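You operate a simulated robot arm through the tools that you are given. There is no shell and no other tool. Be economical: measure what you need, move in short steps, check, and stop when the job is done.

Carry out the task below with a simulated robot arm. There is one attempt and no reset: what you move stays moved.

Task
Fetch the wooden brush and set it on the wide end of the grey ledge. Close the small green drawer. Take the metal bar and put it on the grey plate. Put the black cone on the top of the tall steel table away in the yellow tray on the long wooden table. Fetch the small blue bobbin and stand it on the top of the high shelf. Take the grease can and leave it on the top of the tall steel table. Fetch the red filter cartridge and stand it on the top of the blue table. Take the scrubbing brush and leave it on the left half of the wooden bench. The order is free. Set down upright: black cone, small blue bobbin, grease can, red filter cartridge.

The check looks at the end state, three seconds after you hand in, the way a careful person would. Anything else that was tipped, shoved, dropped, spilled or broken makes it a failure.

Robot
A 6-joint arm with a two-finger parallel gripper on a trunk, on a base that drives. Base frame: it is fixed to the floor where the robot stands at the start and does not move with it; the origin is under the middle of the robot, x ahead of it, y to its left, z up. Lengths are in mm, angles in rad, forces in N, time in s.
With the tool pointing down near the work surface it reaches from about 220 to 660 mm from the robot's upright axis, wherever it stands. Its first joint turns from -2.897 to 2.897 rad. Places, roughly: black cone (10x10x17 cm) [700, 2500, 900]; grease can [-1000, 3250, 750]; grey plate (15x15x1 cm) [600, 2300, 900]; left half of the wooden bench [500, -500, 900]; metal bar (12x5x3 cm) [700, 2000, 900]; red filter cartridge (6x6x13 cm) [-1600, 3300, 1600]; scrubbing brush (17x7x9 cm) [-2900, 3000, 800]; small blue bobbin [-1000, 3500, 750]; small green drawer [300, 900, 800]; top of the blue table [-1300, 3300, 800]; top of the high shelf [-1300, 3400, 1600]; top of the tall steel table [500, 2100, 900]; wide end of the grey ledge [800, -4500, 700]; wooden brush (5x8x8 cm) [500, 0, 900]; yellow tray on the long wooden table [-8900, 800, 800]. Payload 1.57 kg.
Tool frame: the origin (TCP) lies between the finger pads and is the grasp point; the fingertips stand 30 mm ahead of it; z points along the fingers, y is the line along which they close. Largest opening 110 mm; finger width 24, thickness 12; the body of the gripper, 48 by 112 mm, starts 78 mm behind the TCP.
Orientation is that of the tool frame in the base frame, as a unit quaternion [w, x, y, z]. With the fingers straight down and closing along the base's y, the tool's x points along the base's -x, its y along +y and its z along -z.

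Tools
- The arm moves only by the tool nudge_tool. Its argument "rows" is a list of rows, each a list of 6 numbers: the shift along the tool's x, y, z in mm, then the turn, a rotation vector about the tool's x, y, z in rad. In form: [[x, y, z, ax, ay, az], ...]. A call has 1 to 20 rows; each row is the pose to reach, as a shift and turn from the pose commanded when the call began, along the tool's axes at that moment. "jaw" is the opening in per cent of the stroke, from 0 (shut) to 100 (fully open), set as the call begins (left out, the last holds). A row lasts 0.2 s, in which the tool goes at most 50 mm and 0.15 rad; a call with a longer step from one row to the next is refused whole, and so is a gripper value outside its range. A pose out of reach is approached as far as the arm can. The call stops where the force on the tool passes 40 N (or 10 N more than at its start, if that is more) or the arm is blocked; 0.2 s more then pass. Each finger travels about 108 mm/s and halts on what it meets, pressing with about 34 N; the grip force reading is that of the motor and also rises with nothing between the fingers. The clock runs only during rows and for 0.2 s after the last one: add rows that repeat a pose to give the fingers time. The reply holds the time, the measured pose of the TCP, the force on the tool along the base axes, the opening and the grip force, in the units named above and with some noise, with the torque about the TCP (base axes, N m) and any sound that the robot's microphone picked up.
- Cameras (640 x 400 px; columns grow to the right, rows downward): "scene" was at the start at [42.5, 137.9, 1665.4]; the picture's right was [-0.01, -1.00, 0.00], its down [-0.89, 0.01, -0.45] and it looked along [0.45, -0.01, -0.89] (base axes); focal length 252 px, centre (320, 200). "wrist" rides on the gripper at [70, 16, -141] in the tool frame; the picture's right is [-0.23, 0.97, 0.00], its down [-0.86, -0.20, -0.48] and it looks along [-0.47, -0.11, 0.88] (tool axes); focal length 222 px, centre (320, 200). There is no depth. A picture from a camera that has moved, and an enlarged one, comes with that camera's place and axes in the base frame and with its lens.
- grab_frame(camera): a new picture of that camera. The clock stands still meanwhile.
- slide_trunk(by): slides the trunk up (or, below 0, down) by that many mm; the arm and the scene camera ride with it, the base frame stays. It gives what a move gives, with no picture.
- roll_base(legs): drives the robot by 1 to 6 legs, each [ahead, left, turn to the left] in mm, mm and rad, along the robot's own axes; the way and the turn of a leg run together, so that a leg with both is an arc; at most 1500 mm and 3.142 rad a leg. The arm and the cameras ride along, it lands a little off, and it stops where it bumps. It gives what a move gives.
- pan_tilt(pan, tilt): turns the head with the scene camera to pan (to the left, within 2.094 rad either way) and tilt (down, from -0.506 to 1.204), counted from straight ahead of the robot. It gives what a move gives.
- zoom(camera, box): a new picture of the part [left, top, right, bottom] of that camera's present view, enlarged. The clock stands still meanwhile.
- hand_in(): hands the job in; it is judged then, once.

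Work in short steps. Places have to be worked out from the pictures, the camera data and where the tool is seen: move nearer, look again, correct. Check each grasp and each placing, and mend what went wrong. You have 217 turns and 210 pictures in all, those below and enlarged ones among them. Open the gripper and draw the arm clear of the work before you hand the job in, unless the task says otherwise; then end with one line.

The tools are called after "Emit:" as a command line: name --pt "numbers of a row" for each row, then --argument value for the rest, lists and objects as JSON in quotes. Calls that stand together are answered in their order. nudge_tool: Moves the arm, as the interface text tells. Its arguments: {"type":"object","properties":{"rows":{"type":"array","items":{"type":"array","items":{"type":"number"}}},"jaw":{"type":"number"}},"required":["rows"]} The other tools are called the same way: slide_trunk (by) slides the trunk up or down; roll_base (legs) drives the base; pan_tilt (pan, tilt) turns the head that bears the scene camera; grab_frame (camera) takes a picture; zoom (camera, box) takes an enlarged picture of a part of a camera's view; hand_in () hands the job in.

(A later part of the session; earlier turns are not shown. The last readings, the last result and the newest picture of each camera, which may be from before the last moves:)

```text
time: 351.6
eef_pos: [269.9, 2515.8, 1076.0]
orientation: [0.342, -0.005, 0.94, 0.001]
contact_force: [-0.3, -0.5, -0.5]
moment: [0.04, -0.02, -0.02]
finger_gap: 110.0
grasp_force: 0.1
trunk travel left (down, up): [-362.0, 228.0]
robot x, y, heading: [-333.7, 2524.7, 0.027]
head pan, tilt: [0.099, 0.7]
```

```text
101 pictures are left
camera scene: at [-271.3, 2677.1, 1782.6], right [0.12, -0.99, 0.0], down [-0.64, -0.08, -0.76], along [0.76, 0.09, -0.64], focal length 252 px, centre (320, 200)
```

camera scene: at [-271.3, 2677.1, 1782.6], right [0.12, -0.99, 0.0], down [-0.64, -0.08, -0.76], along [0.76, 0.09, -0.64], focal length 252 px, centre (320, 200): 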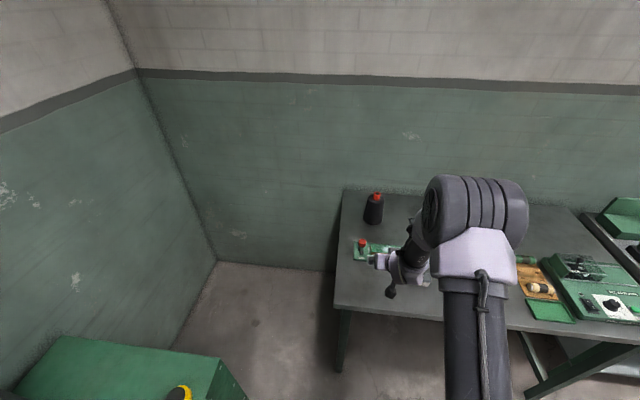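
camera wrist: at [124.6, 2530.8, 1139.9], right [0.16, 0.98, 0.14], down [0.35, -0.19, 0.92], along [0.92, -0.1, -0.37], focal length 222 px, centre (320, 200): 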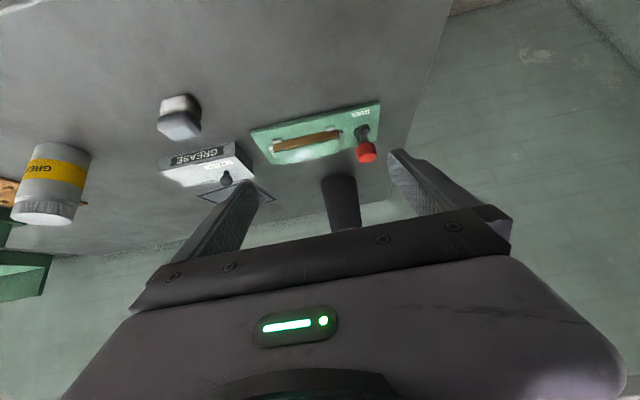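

The cone centre looks to be near [700, 2520]. I extend the arm 90 mm and drive 270 mm forward, then look again.

Emit:
nudge_tool --pt "-35 0 29 0 0 0" --pt "-69 0 58 0 0 0" --pt "-69 0 58 0 0 0"

Emit:
roll_base --legs '[[250, 0, 0]]'

Emit:
grab_frame --camera "wrist"

Emit:
zoom --camera "scene" --box '[300, 160, 480, 310]'

```text
time: 352.4
eef_pos: [360.0, 2516.7, 1076.4]
orientation: [0.343, -0.005, 0.939, 0.0]
contact_force: [-0.6, -0.5, -0.2]
moment: [0.01, 0.0, -0.02]
finger_gap: 110.2
grasp_force: 0.1
trunk travel left (down, up): [-362.0, 228.0]
robot x, y, heading: [-331.3, 2528.6, 0.024]
head pan, tilt: [0.099, 0.7]
```

```text
time: 354.2
eef_pos: [608.0, 2517.6, 1076.7]
orientation: [0.343, -0.002, 0.939, 0.0]
contact_force: [0.4, 0.3, 0.0]
moment: [-0.01, 0.01, 0.0]
finger_gap: 109.9
grasp_force: 0.1
trunk travel left (down, up): [-362.0, 228.0]
robot x, y, heading: [-84.5, 2533.2, 0.015]
head pan, tilt: [0.099, 0.7]
```

```text
100 pictures are left
camera wrist: at [463.0, 2533.6, 1139.6], right [0.17, 0.97, 0.14], down [0.35, -0.2, 0.92], along [0.92, -0.1, -0.37], focal length 222 px, centre (320, 200)
```

wrist: 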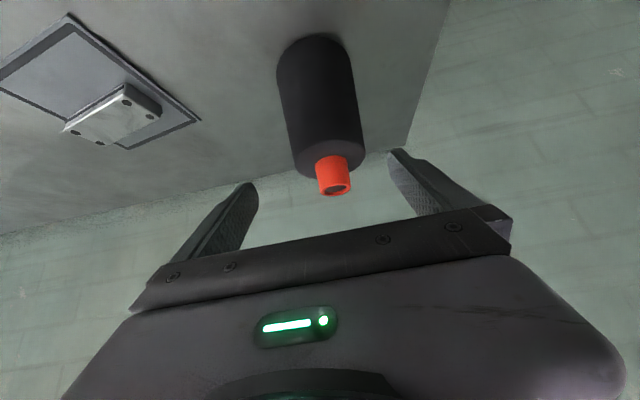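

```text
2.67 times, centred on (390, 235) of scene
camera zoom: at [-21.6, 2681.2, 1782.6], right [0.12, -0.99, 0.0], down [-0.64, -0.08, -0.76], along [0.76, 0.09, -0.64], focal length 672 px, centre (133, 107)
```

zoom: 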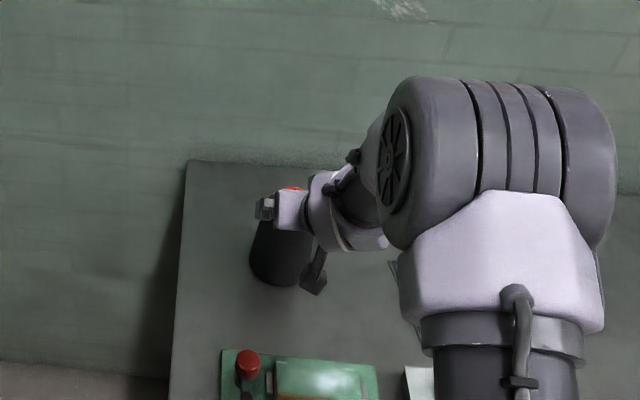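

The cone centre is at [680, 2529], body about 82–100 mm wide, top of black at z≈1010. I align in y, move forward over it and down partway, then look.

Emit:
nudge_tool --pt "0 12 0 0 0 0" --pt "-28 12 23 0 0 0" --pt "-55 12 46 0 0 0" --pt "-55 12 46 0 0 0"

Emit:
grab_frame --camera "wrist"

```text
time: 355.2
eef_pos: [677.0, 2530.1, 1076.7]
orientation: [0.341, -0.002, 0.94, -0.001]
contact_force: [-0.5, 0.6, 0.6]
moment: [0.01, -0.02, -0.01]
finger_gap: 110.1
grasp_force: 0.1
trunk travel left (down, up): [-362.0, 228.0]
robot x, y, heading: [-86.6, 2533.0, 0.02]
head pan, tilt: [0.099, 0.7]
```

```text
98 pictures are left
camera wrist: at [532.9, 2546.7, 1139.1], right [0.17, 0.97, 0.15], down [0.35, -0.2, 0.92], along [0.92, -0.1, -0.37], focal length 222 px, centre (320, 200)
```

wrist: 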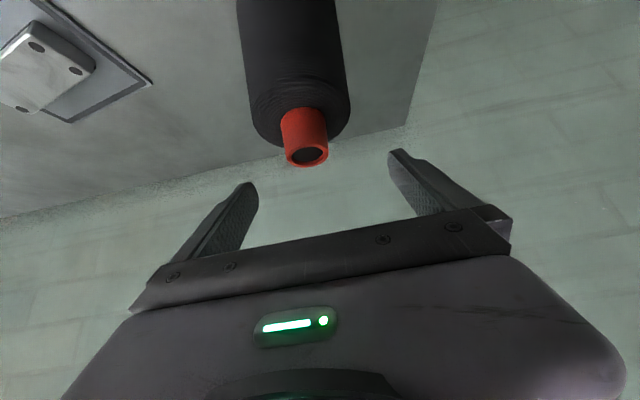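

The cone axis is at [671, 2529]; well centred. Down 60 mm, then look.

Emit:
nudge_tool --pt "16 0 18 0 0 0" --pt "32 0 36 0 0 0" --pt "42 -1 44 0 0 0" --pt "42 -1 44 0 0 0"

Emit:
grab_frame --camera "wrist"

```text
time: 356.2
eef_pos: [674.5, 2529.0, 1016.9]
orientation: [0.342, -0.002, 0.94, 0.0]
contact_force: [-0.2, 0.1, -0.3]
moment: [0.0, -0.02, 0.01]
finger_gap: 109.7
grasp_force: 0.1
trunk travel left (down, up): [-362.0, 228.0]
robot x, y, heading: [-84.3, 2530.3, 0.016]
head pan, tilt: [0.099, 0.7]
```

```text
97 pictures are left
camera wrist: at [530.4, 2544.9, 1080.1], right [0.17, 0.97, 0.14], down [0.35, -0.2, 0.92], along [0.92, -0.11, -0.37], focal length 222 px, centre (320, 200)
```

wrist: 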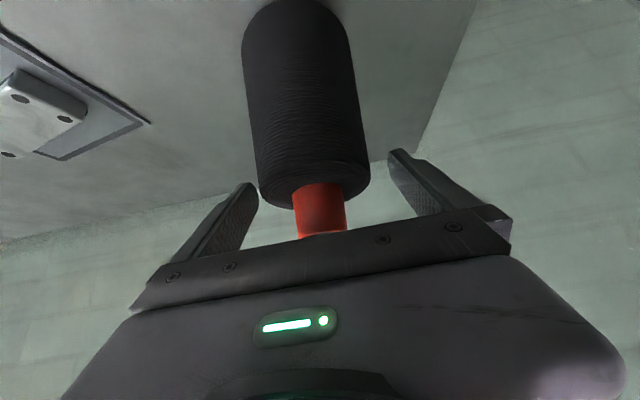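

The cone sits ~6 mm to the left side of the gap; I shift the tool by -6 in y and descend the remaining 47 mm.

Emit:
nudge_tool --pt "0 -6 0 0 0 0" --pt "10 -6 12 0 0 0" --pt "20 -6 24 0 0 0" --pt "30 -6 36 0 0 0" --pt "30 -6 36 0 0 0"

Emit:
grab_frame --camera "wrist"

```text
time: 357.4
eef_pos: [675.4, 2522.2, 969.9]
orientation: [0.341, -0.002, 0.94, -0.001]
contact_force: [0.7, 0.2, -0.4]
moment: [0.0, 0.0, -0.02]
finger_gap: 110.2
grasp_force: 0.1
trunk travel left (down, up): [-362.0, 228.0]
robot x, y, heading: [-82.8, 2531.7, 0.014]
head pan, tilt: [0.099, 0.7]
```

```text
96 pictures are left
camera wrist: at [530.5, 2537.5, 1032.3], right [0.17, 0.97, 0.15], down [0.35, -0.2, 0.92], along [0.92, -0.1, -0.37], focal length 222 px, centre (320, 200)
```

wrist: 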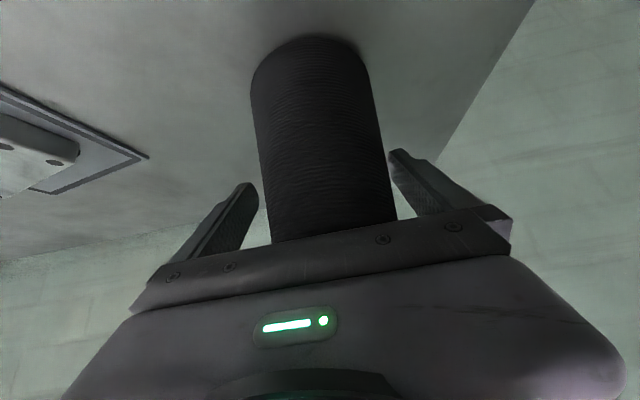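

No contact, cone between the fingers. Close and lift.

Emit:
nudge_tool --pt "0 0 0 0 0 0" --pt "0 0 0 0 0 0" --pt "0 0 0 0 0 0" --pt "0 0 0 0 0 0" --jaw 0

Emit:
nudge_tool --pt "-13 0 -15 0 0 0" --pt "-32 0 -38 0 0 0" --pt "-64 0 -76 0 0 0" --pt "-64 0 -76 0 0 0"

Emit:
grab_frame --camera "wrist"

```text
time: 358.4
eef_pos: [674.4, 2521.8, 970.0]
orientation: [0.342, -0.003, 0.94, 0.001]
contact_force: [2.0, 3.3, 2.3]
moment: [0.0, -0.13, 0.04]
finger_gap: 84.4
grasp_force: 34.4
trunk travel left (down, up): [-362.0, 228.0]
robot x, y, heading: [-87.1, 2531.1, 0.018]
head pan, tilt: [0.099, 0.7]
```

```text
time: 359.4
eef_pos: [677.9, 2521.3, 1068.6]
orientation: [0.342, -0.002, 0.94, 0.001]
contact_force: [1.0, -0.7, -6.4]
moment: [0.03, 0.02, -0.01]
finger_gap: 84.3
grasp_force: 33.6
out of reach, approached as far as the arm can: row 3
trunk travel left (down, up): [-362.0, 228.0]
robot x, y, heading: [-82.8, 2532.1, 0.021]
head pan, tilt: [0.099, 0.7]
```

```text
95 pictures are left
camera wrist: at [531.3, 2537.3, 1130.9], right [0.17, 0.97, 0.15], down [0.35, -0.2, 0.92], along [0.92, -0.11, -0.37], focal length 222 px, centre (320, 200)
```

wrist: 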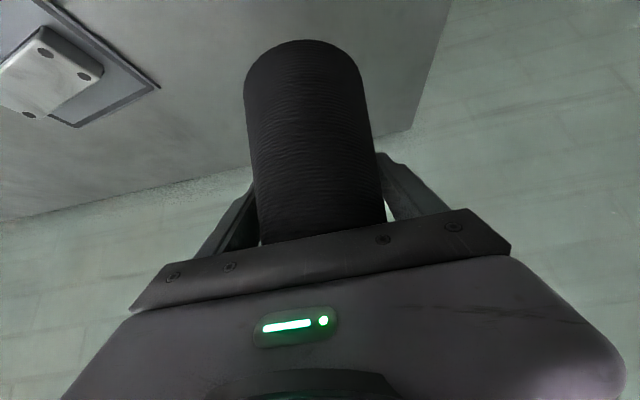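

Cone held (gap 84, weight 6 N). I raise the trunk, back away from the table, turn round and look down the room toward the long wooden table.

Emit:
slide_trunk --by 60

Emit:
roll_base --legs '[[-750, -250, 0], [0, 0, 1.571], [0, 0, 1.5]]'

Emit:
pan_tilt --pan 0.0 --tilt 0.25

Emit:
grab_frame --camera "scene"

```text
time: 360.4
eef_pos: [675.9, 2522.0, 1127.3]
orientation: [0.342, -0.002, 0.94, 0.0]
contact_force: [0.2, -1.1, -5.7]
moment: [0.0, 0.0, -0.03]
finger_gap: 84.2
grasp_force: 33.9
trunk travel left (down, up): [-422.0, 168.0]
robot x, y, heading: [-86.0, 2535.6, 0.022]
head pan, tilt: [0.099, 0.7]
```

```text
time: 372.1
eef_pos: [-1571.4, 2332.9, 1127.4]
orientation: [-0.01, 0.939, -0.027, -0.342]
contact_force: [-0.6, 0.0, -6.3]
moment: [0.03, 0.07, 0.02]
finger_gap: 84.6
grasp_force: 34.0
trunk travel left (down, up): [-422.0, 168.0]
robot x, y, heading: [-808.9, 2272.6, 3.097]
head pan, tilt: [0.099, 0.7]
```

```text
time: 373.0
eef_pos: [-1569.8, 2332.9, 1128.1]
orientation: [-0.01, 0.94, -0.026, -0.341]
contact_force: [0.4, -0.5, -5.1]
moment: [-0.04, 0.04, -0.02]
finger_gap: 84.6
grasp_force: 33.8
trunk travel left (down, up): [-422.0, 168.0]
robot x, y, heading: [-809.3, 2273.2, 3.097]
head pan, tilt: [0.0, 0.25]
```

```text
94 pictures are left
camera scene: at [-891.7, 2135.6, 1883.4], right [0.04, 1.0, 0.0], down [0.25, -0.01, -0.97], along [-0.97, 0.04, -0.25], focal length 252 px, centre (320, 200)
```

scene: 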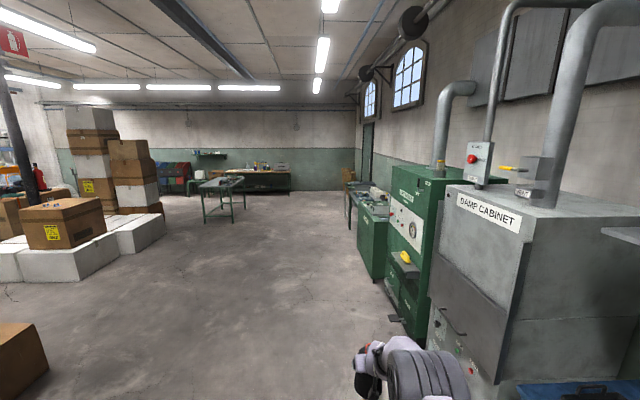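

Emit:
zoom --camera "scene" --box '[150, 130, 400, 260]'

```text
2.56 times, centred on (275, 195) of scene
camera zoom: at [-891.7, 2135.6, 1883.4], right [0.04, 1.0, 0.0], down [0.25, -0.01, -0.97], along [-0.97, 0.04, -0.25], focal length 645 px, centre (435, 213)
```

zoom: 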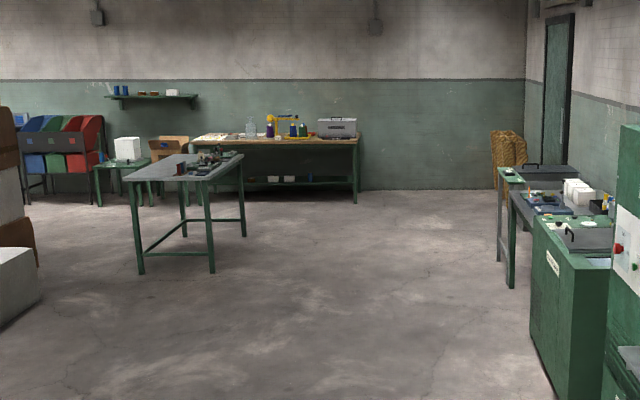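

The long wooden table is at the far wall (x≈-8900, y -600..1450); a trestle stands at x -7300..-6200, y<460. I drive along y≈1300.

Emit:
roll_base --legs '[[0, 0, 0.045], [1500, 480, 0], [1500, 480, 0], [1500, 0, 0], [1300, 0, 0]]'

Emit:
grab_frame --camera "scene"

```text
refused: leg 2 is longer than a leg can be; nothing moved
```

```text
92 pictures are left
camera scene: at [-891.7, 2135.6, 1883.4], right [0.04, 1.0, 0.0], down [0.25, -0.01, -0.97], along [-0.97, 0.04, -0.25], focal length 252 px, centre (320, 200)
```

scene: 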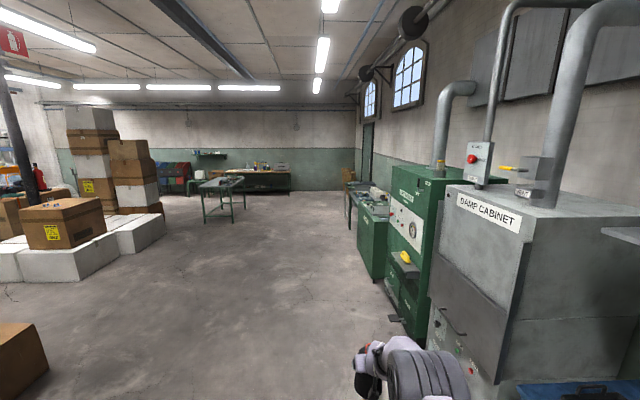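

Legs must be at most 1500 in total length; I shorten them.

Emit:
roll_base --legs '[[0, 0, 0.045], [1400, 480, 0], [1400, 480, 0], [1480, 0, 0], [1480, 0, 0]]'

Emit:
grab_frame --camera "scene"

```text
time: 401.6
eef_pos: [-7339.8, 1572.9, 1128.0]
orientation: [-0.012, 0.939, -0.03, -0.342]
contact_force: [-1.0, 0.1, -5.4]
moment: [0.04, 0.0, 0.01]
finger_gap: 84.6
grasp_force: 34.4
trunk travel left (down, up): [-422.0, 168.0]
robot x, y, heading: [-6581.0, 1513.8, 3.093]
head pan, tilt: [0.0, 0.25]
```

```text
91 pictures are left
camera scene: at [-6662.7, 1372.6, 1883.4], right [0.05, 1.0, 0.0], down [0.25, -0.01, -0.97], along [-0.97, 0.05, -0.25], focal length 252 px, centre (320, 200)
```

scene: 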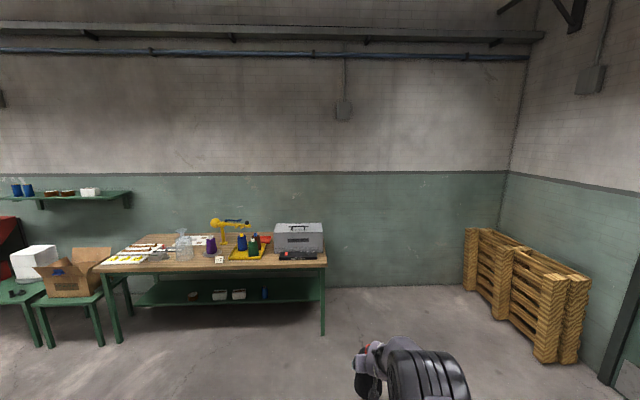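

Emit:
zoom --camera "scene" --box '[80, 200, 340, 310]'

```text
2.46 times, centred on (210, 255) of scene
camera zoom: at [-6662.7, 1372.6, 1883.4], right [0.05, 1.0, 0.0], down [0.25, -0.01, -0.97], along [-0.97, 0.05, -0.25], focal length 620 px, centre (591, 65)
```

zoom: 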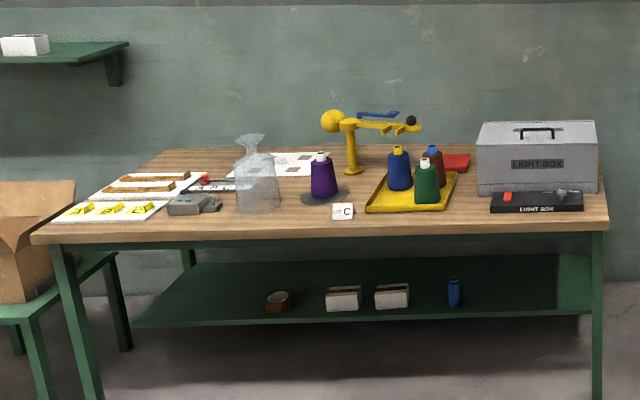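

The yellow tray (x≈-8790..-9100, y≈650..930) holds three cones; the front-left slot near [-8870, 733] is free. I drive to stand in front of it.

Emit:
roll_base --legs '[[0, 0, 0.048], [900, 400, 0], [380, 395, 0]]'

Emit:
pan_tilt --pan 0.0 --tilt 0.6

Emit:
grab_frame --camera "scene"

Emit:
grab_frame --camera "wrist"

```text
time: 410.0
eef_pos: [-8648.0, 736.2, 1127.2]
orientation: [-0.002, 0.94, -0.004, -0.342]
contact_force: [-0.3, 0.1, -5.5]
moment: [-0.01, 0.04, -0.02]
finger_gap: 84.2
grasp_force: 33.9
trunk travel left (down, up): [-422.0, 168.0]
robot x, y, heading: [-7887.2, 717.1, -3.135]
head pan, tilt: [0.0, 0.25]
```

```text
time: 410.9
eef_pos: [-8647.4, 735.4, 1128.2]
orientation: [-0.003, 0.94, -0.004, -0.342]
contact_force: [0.4, -0.1, -5.8]
moment: [-0.03, 0.04, 0.04]
finger_gap: 84.0
grasp_force: 33.8
trunk travel left (down, up): [-422.0, 168.0]
robot x, y, heading: [-7886.4, 715.1, -3.136]
head pan, tilt: [0.0, 0.6]
```

```text
89 pictures are left
camera scene: at [-7955.8, 572.3, 1851.3], right [0.0, 1.0, 0.0], down [0.56, 0.0, -0.83], along [-0.83, 0.0, -0.56], focal length 252 px, centre (320, 200)
```

scene: 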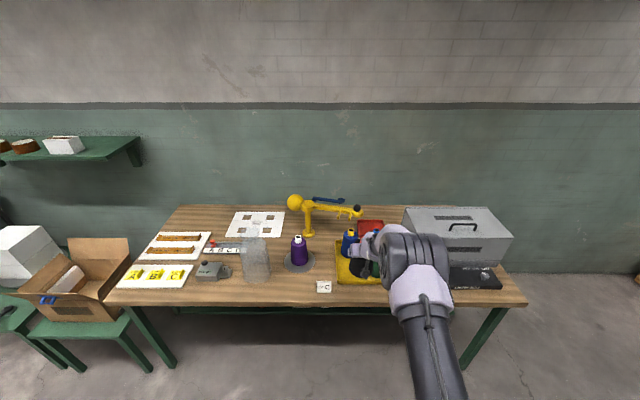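

```text
88 pictures are left
camera wrist: at [-8504.2, 717.9, 1190.6], right [-0.18, -0.97, 0.15], down [-0.35, 0.2, 0.92], along [-0.92, 0.12, -0.37], focal length 222 px, centre (320, 200)
```

wrist: 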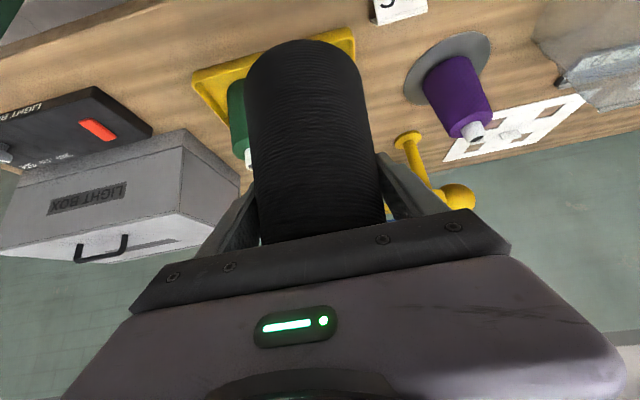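

Emit:
zoom --camera "scene" --box '[300, 200, 420, 300]'

```text
4.00 times, centred on (360, 250) of scene
camera zoom: at [-7955.8, 572.3, 1851.3], right [0.0, 1.0, 0.0], down [0.56, 0.0, -0.83], along [-0.83, 0.0, -0.56], focal length 1007 px, centre (160, 0)
```

zoom: 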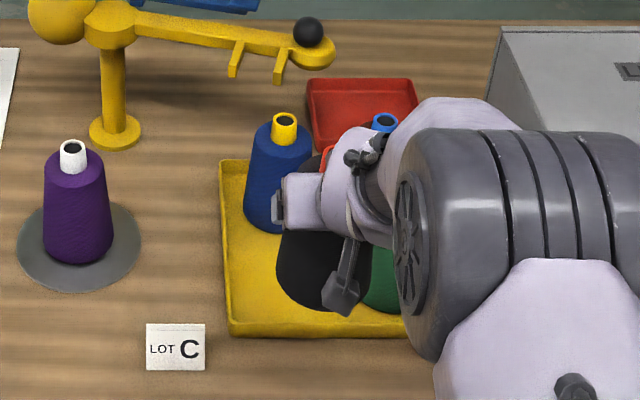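

Tray surface z≈805; the free slot centre is about [-8845, 740]. I drive ahead 197 mm and check from above.

Emit:
roll_base --legs '[[197, -5, 0]]'

Emit:
slide_trunk --by -110

Emit:
grab_frame --camera "wrist"

Emit:
zoom --camera "scene" --box '[280, 200, 460, 350]'

```text
time: 412.4
eef_pos: [-8839.4, 738.0, 1128.6]
orientation: [-0.002, 0.94, -0.003, -0.342]
contact_force: [-0.9, -1.0, -5.4]
moment: [0.03, 0.04, -0.03]
finger_gap: 84.2
grasp_force: 34.2
trunk travel left (down, up): [-422.0, 168.0]
robot x, y, heading: [-8076.5, 720.4, -3.135]
head pan, tilt: [0.0, 0.6]
```

```text
time: 413.8
eef_pos: [-8838.9, 736.9, 1016.8]
orientation: [-0.002, 0.94, -0.002, -0.342]
contact_force: [0.6, -0.7, -5.0]
moment: [-0.03, 0.05, 0.0]
finger_gap: 84.1
grasp_force: 34.2
trunk travel left (down, up): [-312.0, 278.0]
robot x, y, heading: [-8078.7, 717.6, -3.134]
head pan, tilt: [0.0, 0.6]
```

```text
86 pictures are left
camera wrist: at [-8694.9, 720.2, 1080.8], right [-0.18, -0.97, 0.14], down [-0.35, 0.2, 0.92], along [-0.92, 0.12, -0.37], focal length 222 px, centre (320, 200)
```

wrist: 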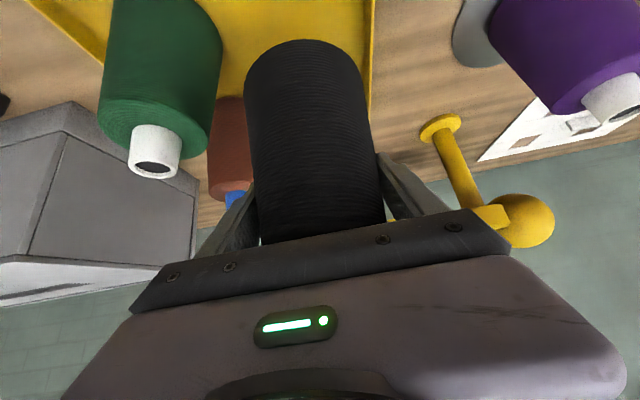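

```text
2.67 times, centred on (370, 275) of scene
camera zoom: at [-8146.1, 576.1, 1741.3], right [-0.01, 1.0, 0.0], down [0.57, 0.0, -0.82], along [-0.82, -0.01, -0.57], focal length 672 px, centre (187, 0)
```

zoom: 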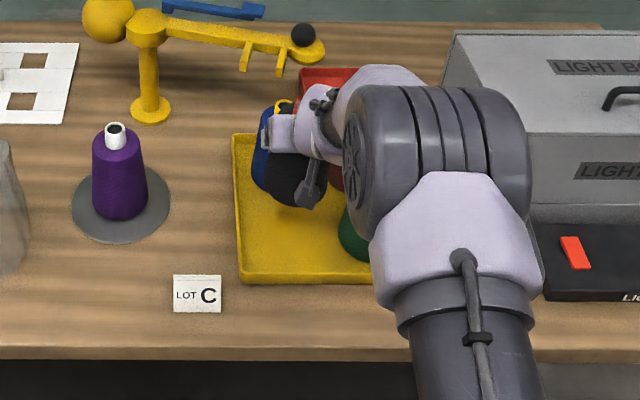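

Gaps around look fine (green cone ≥25 mm to the side, blue behind). I lower 95 by trunk, then small arm steps to contact.

Emit:
slide_trunk --by -92

Emit:
grab_frame --camera "wrist"

Emit:
zoom --camera "scene" --box '[310, 200, 430, 300]'

```text
time: 415.1
eef_pos: [-8838.0, 737.6, 926.4]
orientation: [-0.002, 0.94, -0.003, -0.341]
contact_force: [-0.2, 0.3, -5.3]
moment: [-0.01, 0.03, 0.0]
finger_gap: 84.0
grasp_force: 34.2
trunk travel left (down, up): [-220.0, 370.0]
robot x, y, heading: [-8077.5, 713.7, -3.134]
head pan, tilt: [0.0, 0.6]
```

```text
84 pictures are left
camera wrist: at [-8694.8, 720.2, 988.9], right [-0.18, -0.97, 0.15], down [-0.35, 0.2, 0.92], along [-0.92, 0.12, -0.37], focal length 222 px, centre (320, 200)
```

wrist: 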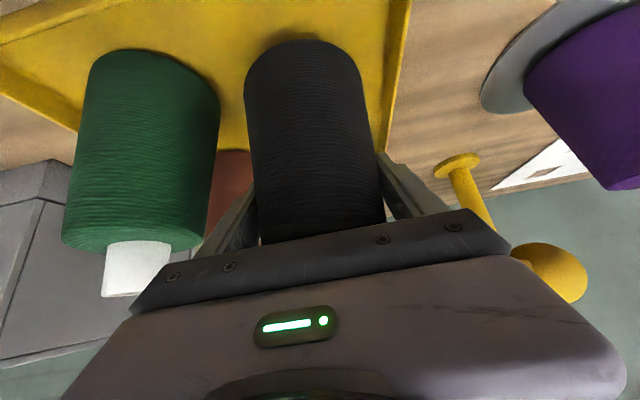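

```text
4.00 times, centred on (370, 250) of scene
camera zoom: at [-8146.0, 576.1, 1649.3], right [-0.01, 1.0, 0.0], down [0.57, 0.0, -0.82], along [-0.82, -0.01, -0.57], focal length 1007 px, centre (120, 0)
```

zoom: 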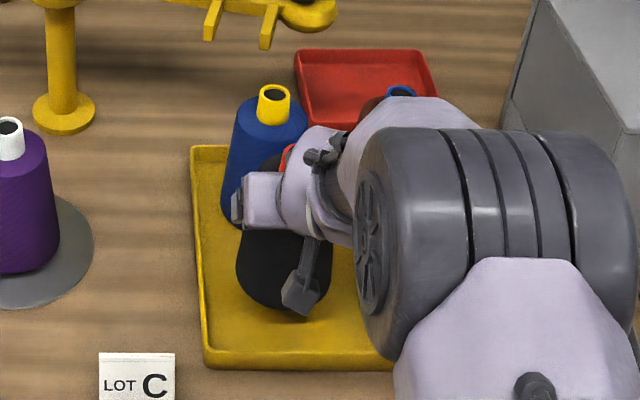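

Position is good. Lower in small steps until contact.

Emit:
nudge_tool --pt "5 0 6 0 0 0" --pt "9 0 10.7 0 0 0" --pt "10.3 0 12.3 0 0 0" --pt "11.6 0 13.8 0 0 0" --pt "12.9 0 15.3 0 0 0" --pt "14.1 0 16.9 0 0 0" --pt "15.4 0 18.4 0 0 0" --pt "16.7 0 19.9 0 0 0" --pt "18 0 21.5 0 0 0" --pt "19.3 0 23 0 0 0" --pt "20.6 0 24.5 0 0 0" --pt "21.9 0 26 0 0 0"

```text
time: 417.7
eef_pos: [-8838.3, 738.0, 896.2]
orientation: [-0.002, 0.939, -0.003, -0.345]
contact_force: [0.5, 1.3, 20.9]
moment: [0.4, -0.87, -0.01]
finger_gap: 84.2
grasp_force: 34.2
trunk travel left (down, up): [-220.0, 370.0]
robot x, y, heading: [-8077.8, 718.4, -3.134]
head pan, tilt: [0.0, 0.6]
```

Contact (≈26 N upward change). I open to 95 % and withdraw along the tool axis after rising slightly.

Emit:
nudge_tool --pt "0 0 0 0 0 0" --pt "0 0 0 0 0 0" --pt "0 0 0 0 0 0" --jaw 95

Emit:
grab_frame --camera "wrist"

```text
time: 418.5
eef_pos: [-8838.3, 737.8, 890.7]
orientation: [-0.002, 0.94, -0.004, -0.342]
contact_force: [0.0, -0.6, 0.4]
moment: [-0.01, 0.0, 0.06]
finger_gap: 104.6
grasp_force: 0.2
trunk travel left (down, up): [-220.0, 370.0]
robot x, y, heading: [-8074.3, 716.9, -3.133]
head pan, tilt: [0.0, 0.6]
```

```text
82 pictures are left
camera wrist: at [-8694.7, 720.7, 954.2], right [-0.18, -0.97, 0.14], down [-0.35, 0.2, 0.92], along [-0.92, 0.12, -0.37], focal length 222 px, centre (320, 200)
```

wrist: 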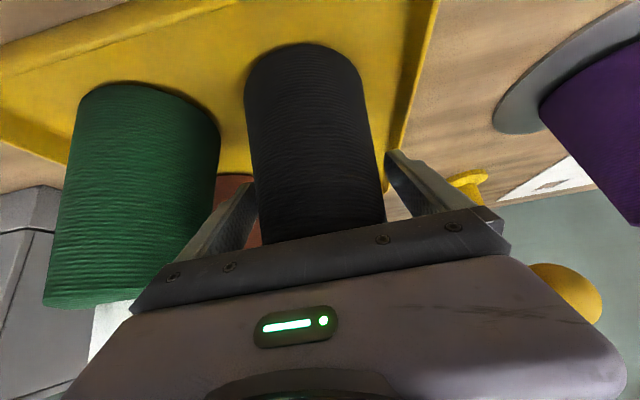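

Withdraw: straight up 110 mm (as I came in at pick-up), then back.

Emit:
nudge_tool --pt "-16 0 -19 0 0 0" --pt "-32 0 -38 0 0 0" --pt "-51 0 -61 0 0 0" --pt "-70 0 -84 0 0 0" --pt "-70 0 -110 0 0 0" --pt "-70 0 -150 0 0 0" --pt "-70 0 -150 0 0 0"

Emit:
grab_frame --camera "wrist"

Emit:
grab_frame --camera "scene"

```text
time: 420.1
eef_pos: [-8795.4, 736.0, 1049.3]
orientation: [-0.002, 0.94, -0.002, -0.342]
contact_force: [-0.6, -0.5, 0.3]
moment: [0.01, -0.02, -0.02]
finger_gap: 104.6
grasp_force: 0.1
trunk travel left (down, up): [-220.0, 370.0]
robot x, y, heading: [-8079.0, 717.3, -3.135]
head pan, tilt: [0.0, 0.6]
```

```text
81 pictures are left
camera wrist: at [-8651.9, 718.8, 1113.7], right [-0.18, -0.97, 0.14], down [-0.35, 0.2, 0.92], along [-0.92, 0.12, -0.37], focal length 222 px, centre (320, 200)
```

wrist: 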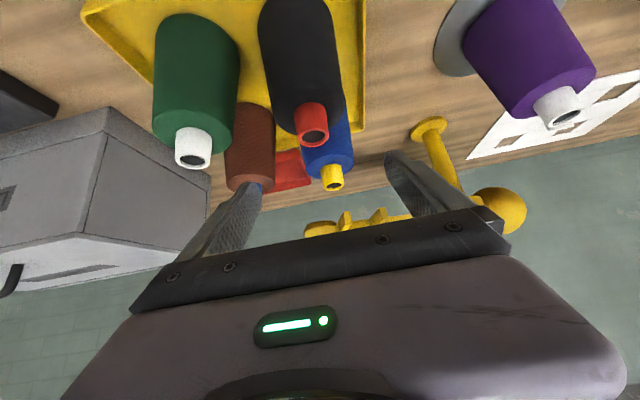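

```text
80 pictures are left
camera scene: at [-8146.0, 576.1, 1649.2], right [-0.01, 1.0, 0.0], down [0.57, 0.0, -0.82], along [-0.82, -0.01, -0.57], focal length 252 px, centre (320, 200)
```

scene: 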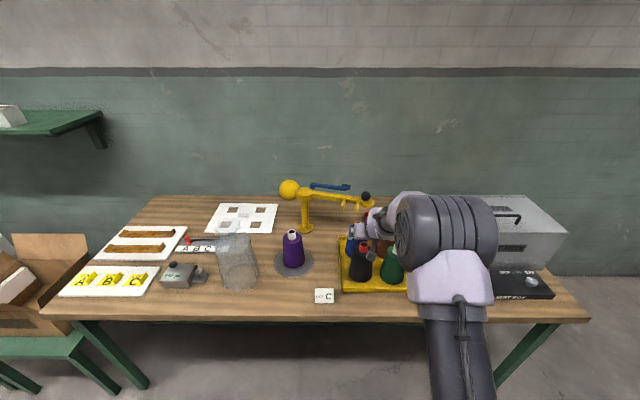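

The cone stands in the yellow tray. Next the scrubbing brush, the yellow-handled item on the green machine's ledge near [-2940, 3000]. I back out, turn to face +y and strafe along the room.

Emit:
roll_base --legs '[[-700, -400, 0], [0, 0, -1.571], [130, -1470, 0], [130, -1470, 0], [130, -1470, 0]]'

Emit:
pan_tilt --pan 0.0 --tilt 0.4

Emit:
grab_frame --camera "scene"

```text
time: 449.1
eef_pos: [-2927.5, 2210.5, 1050.6]
orientation: [0.243, -0.664, 0.665, 0.241]
contact_force: [-0.7, 1.7, 0.0]
moment: [0.03, -0.01, 0.01]
finger_gap: 104.4
grasp_force: 0.0
trunk travel left (down, up): [-220.0, 370.0]
robot x, y, heading: [-2942.1, 1494.4, 1.584]
head pan, tilt: [0.0, 0.6]
```

```text
time: 449.8
eef_pos: [-2926.3, 2209.1, 1050.0]
orientation: [0.242, -0.664, 0.665, 0.241]
contact_force: [0.0, 0.4, -0.7]
moment: [0.04, 0.01, 0.04]
finger_gap: 104.4
grasp_force: 0.1
trunk travel left (down, up): [-220.0, 370.0]
robot x, y, heading: [-2942.4, 1489.5, 1.582]
head pan, tilt: [0.0, 0.4]
```

```text
79 pictures are left
camera scene: at [-3082.7, 1562.4, 1667.4], right [1.0, 0.01, 0.0], down [0.0, -0.39, -0.92], along [-0.01, 0.92, -0.39], focal length 252 px, centre (320, 200)
```

scene: 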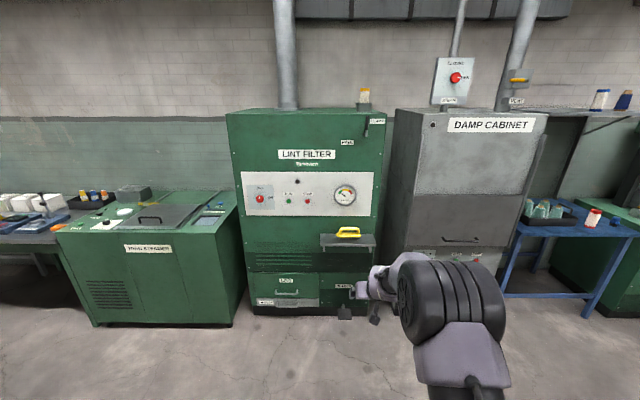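

Emit:
zoom --camera "scene" --box '[300, 200, 400, 270]'

```text
5.71 times, centred on (350, 235) of scene
camera zoom: at [-3082.7, 1562.4, 1667.4], right [1.0, 0.01, 0.0], down [0.0, -0.39, -0.92], along [-0.01, 0.92, -0.39], focal length 1439 px, centre (149, 0)
```

zoom: 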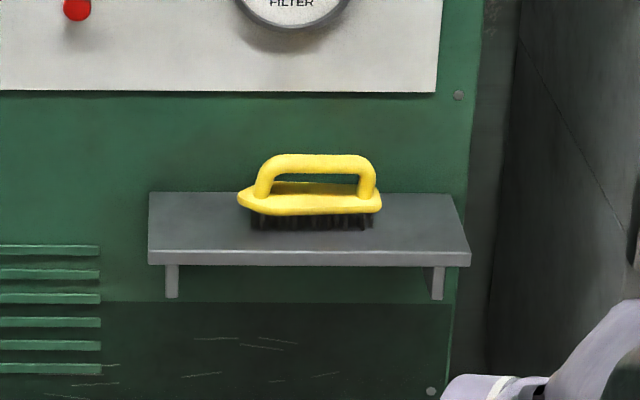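

The brush (yellow loop handle) lies lengthwise along x on a small shelf. I want a near-vertical tool closing along y; in this wrist branch that works close to the robot and low, so I draw in to ~476 mm ahead, turn x to the left and steepen.

Emit:
nudge_tool --pt "23.3 0 -3.3 0.034 0.034 0.1276" --pt "46.7 0 -6.6 0.069 0.069 0.255" --pt "70 0 -9.9 0.103 0.103 0.383" --pt "93.3 0 -13.1 0.138 0.138 0.51" --pt "116.7 0 -16.4 0.172 0.172 0.638" --pt "140 0 -19.7 0.2065 0.2065 0.7655" --pt "163.3 0 -23 0.241 0.241 0.893" --pt "186.7 0 -26.3 0.275 0.275 1.021" --pt "210 0 -29.6 0.31 0.31 1.148" --pt "233.3 0 -32.8 0.344 0.344 1.276" --pt "256.7 0 -36.1 0.379 0.379 1.403" --pt "280 0 -39.4 0.413 0.413 1.531" --pt "280 0 -39.4 0.413 0.413 1.531"

```text
time: 452.6
eef_pos: [-2930.3, 1968.6, 900.8]
orientation: [0.0, 0.002, 0.996, 0.086]
contact_force: [0.7, 0.7, 0.1]
moment: [-0.01, 0.02, 0.01]
finger_gap: 104.7
grasp_force: 0.0
trunk travel left (down, up): [-220.0, 370.0]
robot x, y, heading: [-2944.0, 1492.1, 1.583]
head pan, tilt: [0.0, 0.4]
```

Attitude exact. Brush centre ≈ [-2913, 2992], handle top ≈ z 873, shelf at ≈785, machine face ≈ y 3055. I set the jaw to ~60 %, raise, tilt slightly more, drive near and look.

Emit:
nudge_tool --pt "0 0 0 -0.06 0 0" --pt "0 0 0 -0.12 0 0" --pt "0 0 0 -0.12 0 0" --jaw 62

Emit:
slide_trunk --by 60

Emit:
roll_base --legs '[[880, -28, 0]]'

Emit:
grab_frame --camera "wrist"

Emit:
grab_frame --camera "scene"

```text
time: 453.4
eef_pos: [-2927.9, 1970.9, 900.6]
orientation: [0.0, 0.001, 0.989, 0.146]
contact_force: [0.1, -0.1, 0.7]
moment: [0.0, -0.01, 0.03]
finger_gap: 68.4
grasp_force: 0.1
trunk travel left (down, up): [-220.0, 370.0]
robot x, y, heading: [-2943.1, 1489.1, 1.582]
head pan, tilt: [0.0, 0.4]
```

```text
time: 454.4
eef_pos: [-2928.8, 1970.5, 960.5]
orientation: [0.0, 0.0, 0.99, 0.144]
contact_force: [0.1, -0.5, -0.4]
moment: [0.0, 0.01, -0.02]
finger_gap: 68.1
grasp_force: 0.0
trunk travel left (down, up): [-280.0, 310.0]
robot x, y, heading: [-2941.4, 1494.7, 1.584]
head pan, tilt: [0.0, 0.4]
```

```text
time: 459.1
eef_pos: [-2920.4, 2860.1, 961.4]
orientation: [0.0, -0.004, 0.989, 0.145]
contact_force: [0.0, 0.3, -0.3]
moment: [-0.01, 0.01, -0.01]
finger_gap: 68.2
grasp_force: 0.0
trunk travel left (down, up): [-280.0, 310.0]
robot x, y, heading: [-2929.2, 2379.9, 1.599]
head pan, tilt: [0.0, 0.4]
```

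```text
77 pictures are left
camera wrist: at [-2991.2, 2833.7, 1100.4], right [0.22, 0.93, 0.28], down [0.86, -0.32, 0.4], along [0.47, 0.15, -0.87], focal length 222 px, centre (320, 200)
```

wrist: 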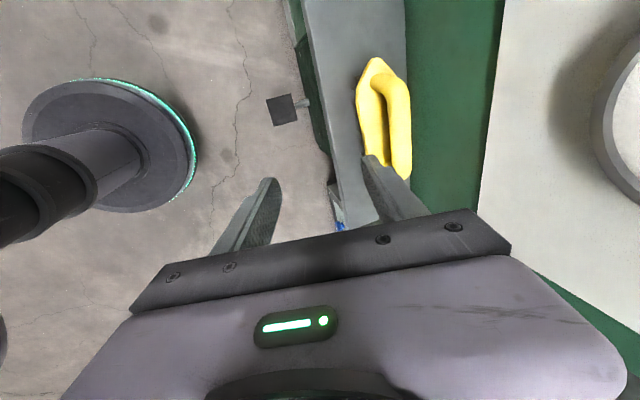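

```text
76 pictures are left
camera scene: at [-3070.6, 2450.0, 1727.5], right [1.0, 0.02, 0.0], down [0.01, -0.39, -0.92], along [-0.02, 0.92, -0.39], focal length 252 px, centre (320, 200)
```

scene: 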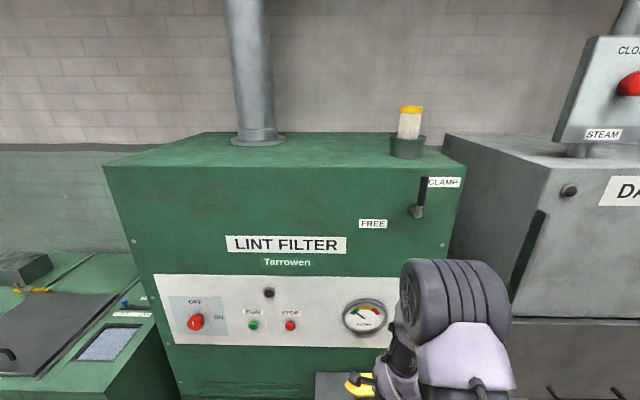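

The handle centre is at about [-2921, 2977], turned 0.166 rad. I drive ahead 117, turn the tool to match, and look.

Emit:
roll_base --legs '[[117, -3, 0]]'

Emit:
nudge_tool --pt "0 0 0 0 0 -0.08" --pt "0 0 0 0 0 -0.16" --pt "0 0 0 0 0 -0.16"

Emit:
slide_trunk --by -35

Emit:
grab_frame --camera "wrist"

```text
time: 460.3
eef_pos: [-2925.0, 2974.9, 961.2]
orientation: [0.0, -0.007, 0.989, 0.145]
contact_force: [0.2, 0.9, -0.2]
moment: [-0.04, 0.01, 0.01]
finger_gap: 68.0
grasp_force: 0.1
trunk travel left (down, up): [-280.0, 310.0]
robot x, y, heading: [-2927.2, 2497.4, 1.598]
head pan, tilt: [0.0, 0.4]
```

```text
time: 461.1
eef_pos: [-2923.7, 2973.4, 960.8]
orientation: [0.011, -0.087, 0.986, 0.145]
contact_force: [-0.6, 0.0, 0.2]
moment: [-0.02, -0.01, 0.01]
finger_gap: 68.2
grasp_force: 0.2
trunk travel left (down, up): [-280.0, 310.0]
robot x, y, heading: [-2930.5, 2495.4, 1.597]
head pan, tilt: [0.0, 0.4]
```

```text
time: 461.9
eef_pos: [-2922.9, 2973.5, 927.6]
orientation: [0.012, -0.087, 0.986, 0.145]
contact_force: [0.3, -0.7, -0.5]
moment: [0.0, 0.0, 0.02]
finger_gap: 68.3
grasp_force: 0.0
trunk travel left (down, up): [-245.0, 345.0]
robot x, y, heading: [-2927.6, 2495.2, 1.601]
head pan, tilt: [0.0, 0.4]
```

```text
75 pictures are left
camera wrist: at [-2995.7, 2936.5, 1062.6], right [0.05, 0.96, 0.29], down [0.88, -0.18, 0.44], along [0.47, 0.23, -0.85], focal length 222 px, centre (320, 200)
```

wrist: 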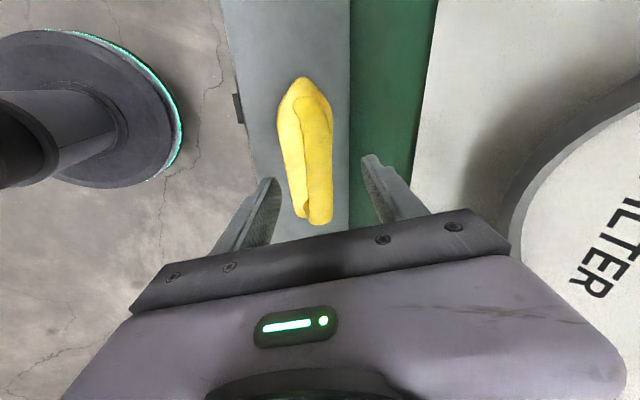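

The handle is about 10 mm further in y; I shift, then lower by trunk 62 mm and look.

Emit:
nudge_tool --pt "-2 10 3 0 0 0" --pt "-2 10 3 0 0 0"

Emit:
slide_trunk --by -45

Emit:
grab_frame --camera "wrist"

```text
time: 462.5
eef_pos: [-2923.9, 2984.5, 926.9]
orientation: [0.011, -0.087, 0.986, 0.145]
contact_force: [0.5, 0.8, -0.3]
moment: [-0.04, 0.02, 0.0]
finger_gap: 68.1
grasp_force: 0.0
trunk travel left (down, up): [-245.0, 345.0]
robot x, y, heading: [-2926.6, 2496.5, 1.605]
head pan, tilt: [0.0, 0.4]
```

```text
time: 463.4
eef_pos: [-2922.6, 2983.4, 880.7]
orientation: [0.011, -0.088, 0.985, 0.145]
contact_force: [0.2, -0.8, -1.0]
moment: [-0.01, 0.0, 0.01]
finger_gap: 68.1
grasp_force: 0.0
trunk travel left (down, up): [-200.0, 390.0]
robot x, y, heading: [-2929.9, 2492.2, 1.597]
head pan, tilt: [0.0, 0.4]
```

```text
74 pictures are left
camera wrist: at [-2994.8, 2946.6, 1017.5], right [0.05, 0.96, 0.29], down [0.88, -0.18, 0.44], along [0.47, 0.23, -0.85], focal length 222 px, centre (320, 200)
```

wrist: 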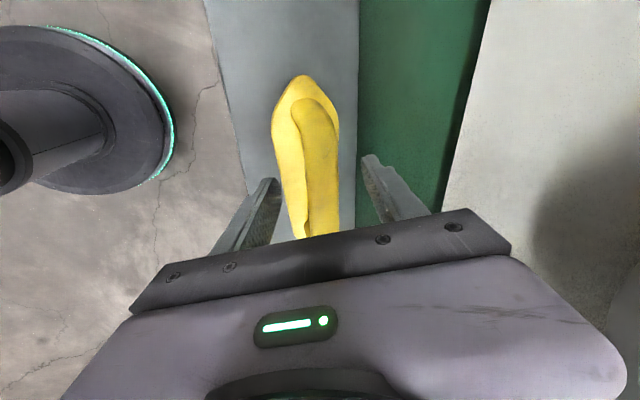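

The handle is between the fingers. Lower 20 mm more in small steps and close.

Emit:
nudge_tool --pt "0 -1.5 5 0 0 0" --pt "0 -3 10 0 0 0" --pt "0 -4.5 15 0 0 0" --pt "0 -6 20 0 0 0" --pt "0 -6 20 0 0 0"

Emit:
nudge_tool --pt "0 0 0 0 0 0" --pt "0 0 0 0 0 0" --pt "0 0 0 0 0 0" --pt "0 0 0 0 0 0" --jaw 0

Emit:
slide_trunk --by 50

Emit:
grab_frame --camera "wrist"

```text
time: 464.6
eef_pos: [-2922.5, 2982.7, 859.8]
orientation: [0.011, -0.087, 0.986, 0.145]
contact_force: [0.5, -0.6, 0.8]
moment: [-0.01, 0.0, -0.02]
finger_gap: 68.2
grasp_force: 0.0
trunk travel left (down, up): [-200.0, 390.0]
robot x, y, heading: [-2932.1, 2495.9, 1.6]
head pan, tilt: [0.0, 0.4]
```

```text
time: 465.6
eef_pos: [-2922.3, 2982.2, 859.7]
orientation: [0.01, -0.087, 0.986, 0.145]
contact_force: [-0.7, 0.6, 2.5]
moment: [-0.03, -0.03, 0.04]
finger_gap: 25.6
grasp_force: 34.1
trunk travel left (down, up): [-200.0, 390.0]
robot x, y, heading: [-2925.6, 2495.9, 1.601]
head pan, tilt: [0.0, 0.4]
```

```text
time: 466.5
eef_pos: [-2922.4, 2982.9, 910.4]
orientation: [0.011, -0.087, 0.986, 0.144]
contact_force: [1.3, -1.5, -0.3]
moment: [0.0, 0.01, 0.0]
finger_gap: 25.5
grasp_force: 33.7
trunk travel left (down, up): [-250.0, 340.0]
robot x, y, heading: [-2923.0, 2500.9, 1.601]
head pan, tilt: [0.0, 0.4]
```

```text
73 pictures are left
camera wrist: at [-2994.0, 2946.5, 1045.7], right [0.05, 0.96, 0.29], down [0.88, -0.18, 0.44], along [0.48, 0.23, -0.85], focal length 222 px, centre (320, 200)
```

wrist: 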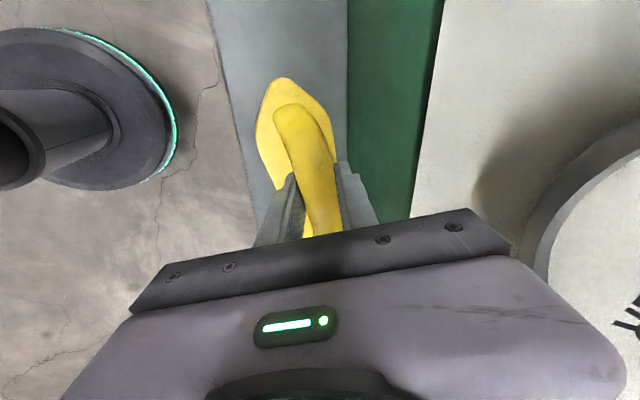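

The brush is held by its handle. I raise it, back off, and drive to the wooden bench, stopping in front of its left half to choose a free spot.

Emit:
slide_trunk --by 60

Emit:
roll_base --legs '[[-600, 0, 0], [0, 0, -1.57], [1400, -400, 0], [1000, -480, 0], [0, -1450, 0]]'

Emit:
slide_trunk --by 130

Emit:
pan_tilt --pan 0.0 --tilt 0.75

Emit:
grab_frame --camera "scene"

```text
time: 467.5
eef_pos: [-2921.4, 2983.5, 969.6]
orientation: [0.01, -0.087, 0.986, 0.145]
contact_force: [-0.4, 0.4, -1.1]
moment: [-0.03, -0.01, -0.03]
finger_gap: 25.7
grasp_force: 34.1
trunk travel left (down, up): [-310.0, 280.0]
robot x, y, heading: [-2926.9, 2495.9, 1.6]
head pan, tilt: [0.0, 0.4]
```

```text
time: 493.9
eef_pos: [227.5, -247.9, 970.8]
orientation: [0.108, 0.617, 0.774, 0.098]
contact_force: [-0.2, 0.1, -1.4]
moment: [0.01, 0.01, 0.02]
finger_gap: 25.6
grasp_force: 34.0
trunk travel left (down, up): [-310.0, 280.0]
robot x, y, heading: [-262.3, -264.9, 0.086]
head pan, tilt: [0.0, 0.4]
```

```text
time: 495.4
eef_pos: [226.2, -246.2, 1099.0]
orientation: [0.109, 0.617, 0.773, 0.098]
contact_force: [0.0, 0.7, -1.5]
moment: [0.04, 0.02, 0.0]
finger_gap: 25.6
grasp_force: 33.6
trunk travel left (down, up): [-440.0, 150.0]
robot x, y, heading: [-261.2, -267.5, 0.079]
head pan, tilt: [0.0, 0.4]
```

```text
time: 496.3
eef_pos: [226.6, -247.2, 1098.8]
orientation: [0.108, 0.616, 0.774, 0.096]
contact_force: [0.4, 0.1, -1.4]
moment: [0.01, 0.0, 0.04]
finger_gap: 25.3
grasp_force: 34.4
trunk travel left (down, up): [-440.0, 150.0]
robot x, y, heading: [-259.2, -266.8, 0.08]
head pan, tilt: [0.0, 0.75]
```

```text
72 pictures are left
camera scene: at [-208.8, -121.4, 1856.4], right [0.08, -1.0, 0.0], down [-0.68, -0.05, -0.73], along [0.73, 0.06, -0.68], focal length 252 px, centre (320, 200)
```

scene: 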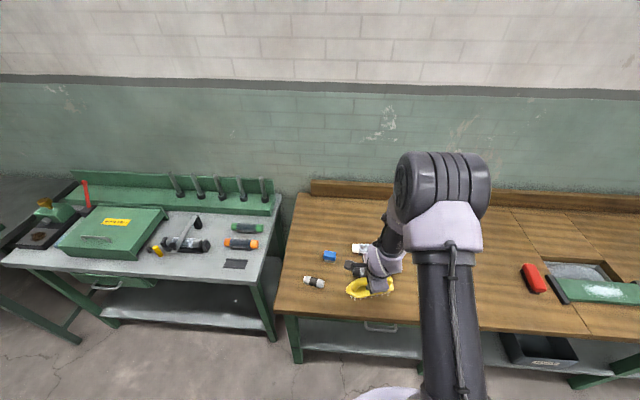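

Nothing was disturbed. I square the heading, strafe right past the vise and look at the space between the vise and the red block.

Emit:
roll_base --legs '[[-60, 0, -0.08], [0, -500, 0]]'

Emit:
grab_frame --camera "scene"

Emit:
grab_frame --camera "wrist"

```text
time: 499.8
eef_pos: [167.0, -787.5, 1101.2]
orientation: [0.113, 0.649, 0.747, 0.093]
contact_force: [0.5, -0.6, -1.8]
moment: [0.05, 0.0, 0.03]
finger_gap: 25.5
grasp_force: 34.1
trunk travel left (down, up): [-440.0, 150.0]
robot x, y, heading: [-316.0, -763.6, -0.005]
head pan, tilt: [0.0, 0.75]
```

```text
71 pictures are left
camera scene: at [-256.1, -624.9, 1856.4], right [-0.01, -1.0, 0.0], down [-0.68, 0.01, -0.73], along [0.73, -0.01, -0.68], focal length 252 px, centre (320, 200)
```

scene: 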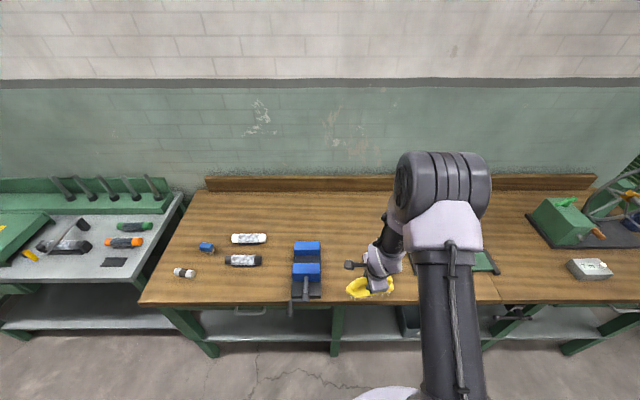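

```text
70 pictures are left
camera wrist: at [132.0, -714.9, 1235.9], right [0.95, -0.09, 0.29], down [-0.21, -0.87, 0.44], along [0.21, -0.48, -0.85], focal length 222 px, centre (320, 200)
```

wrist: 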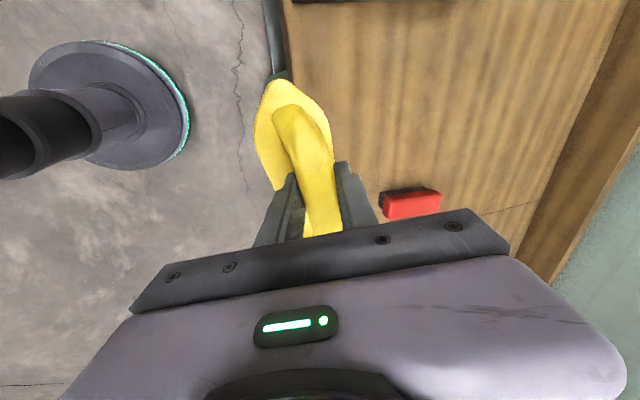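

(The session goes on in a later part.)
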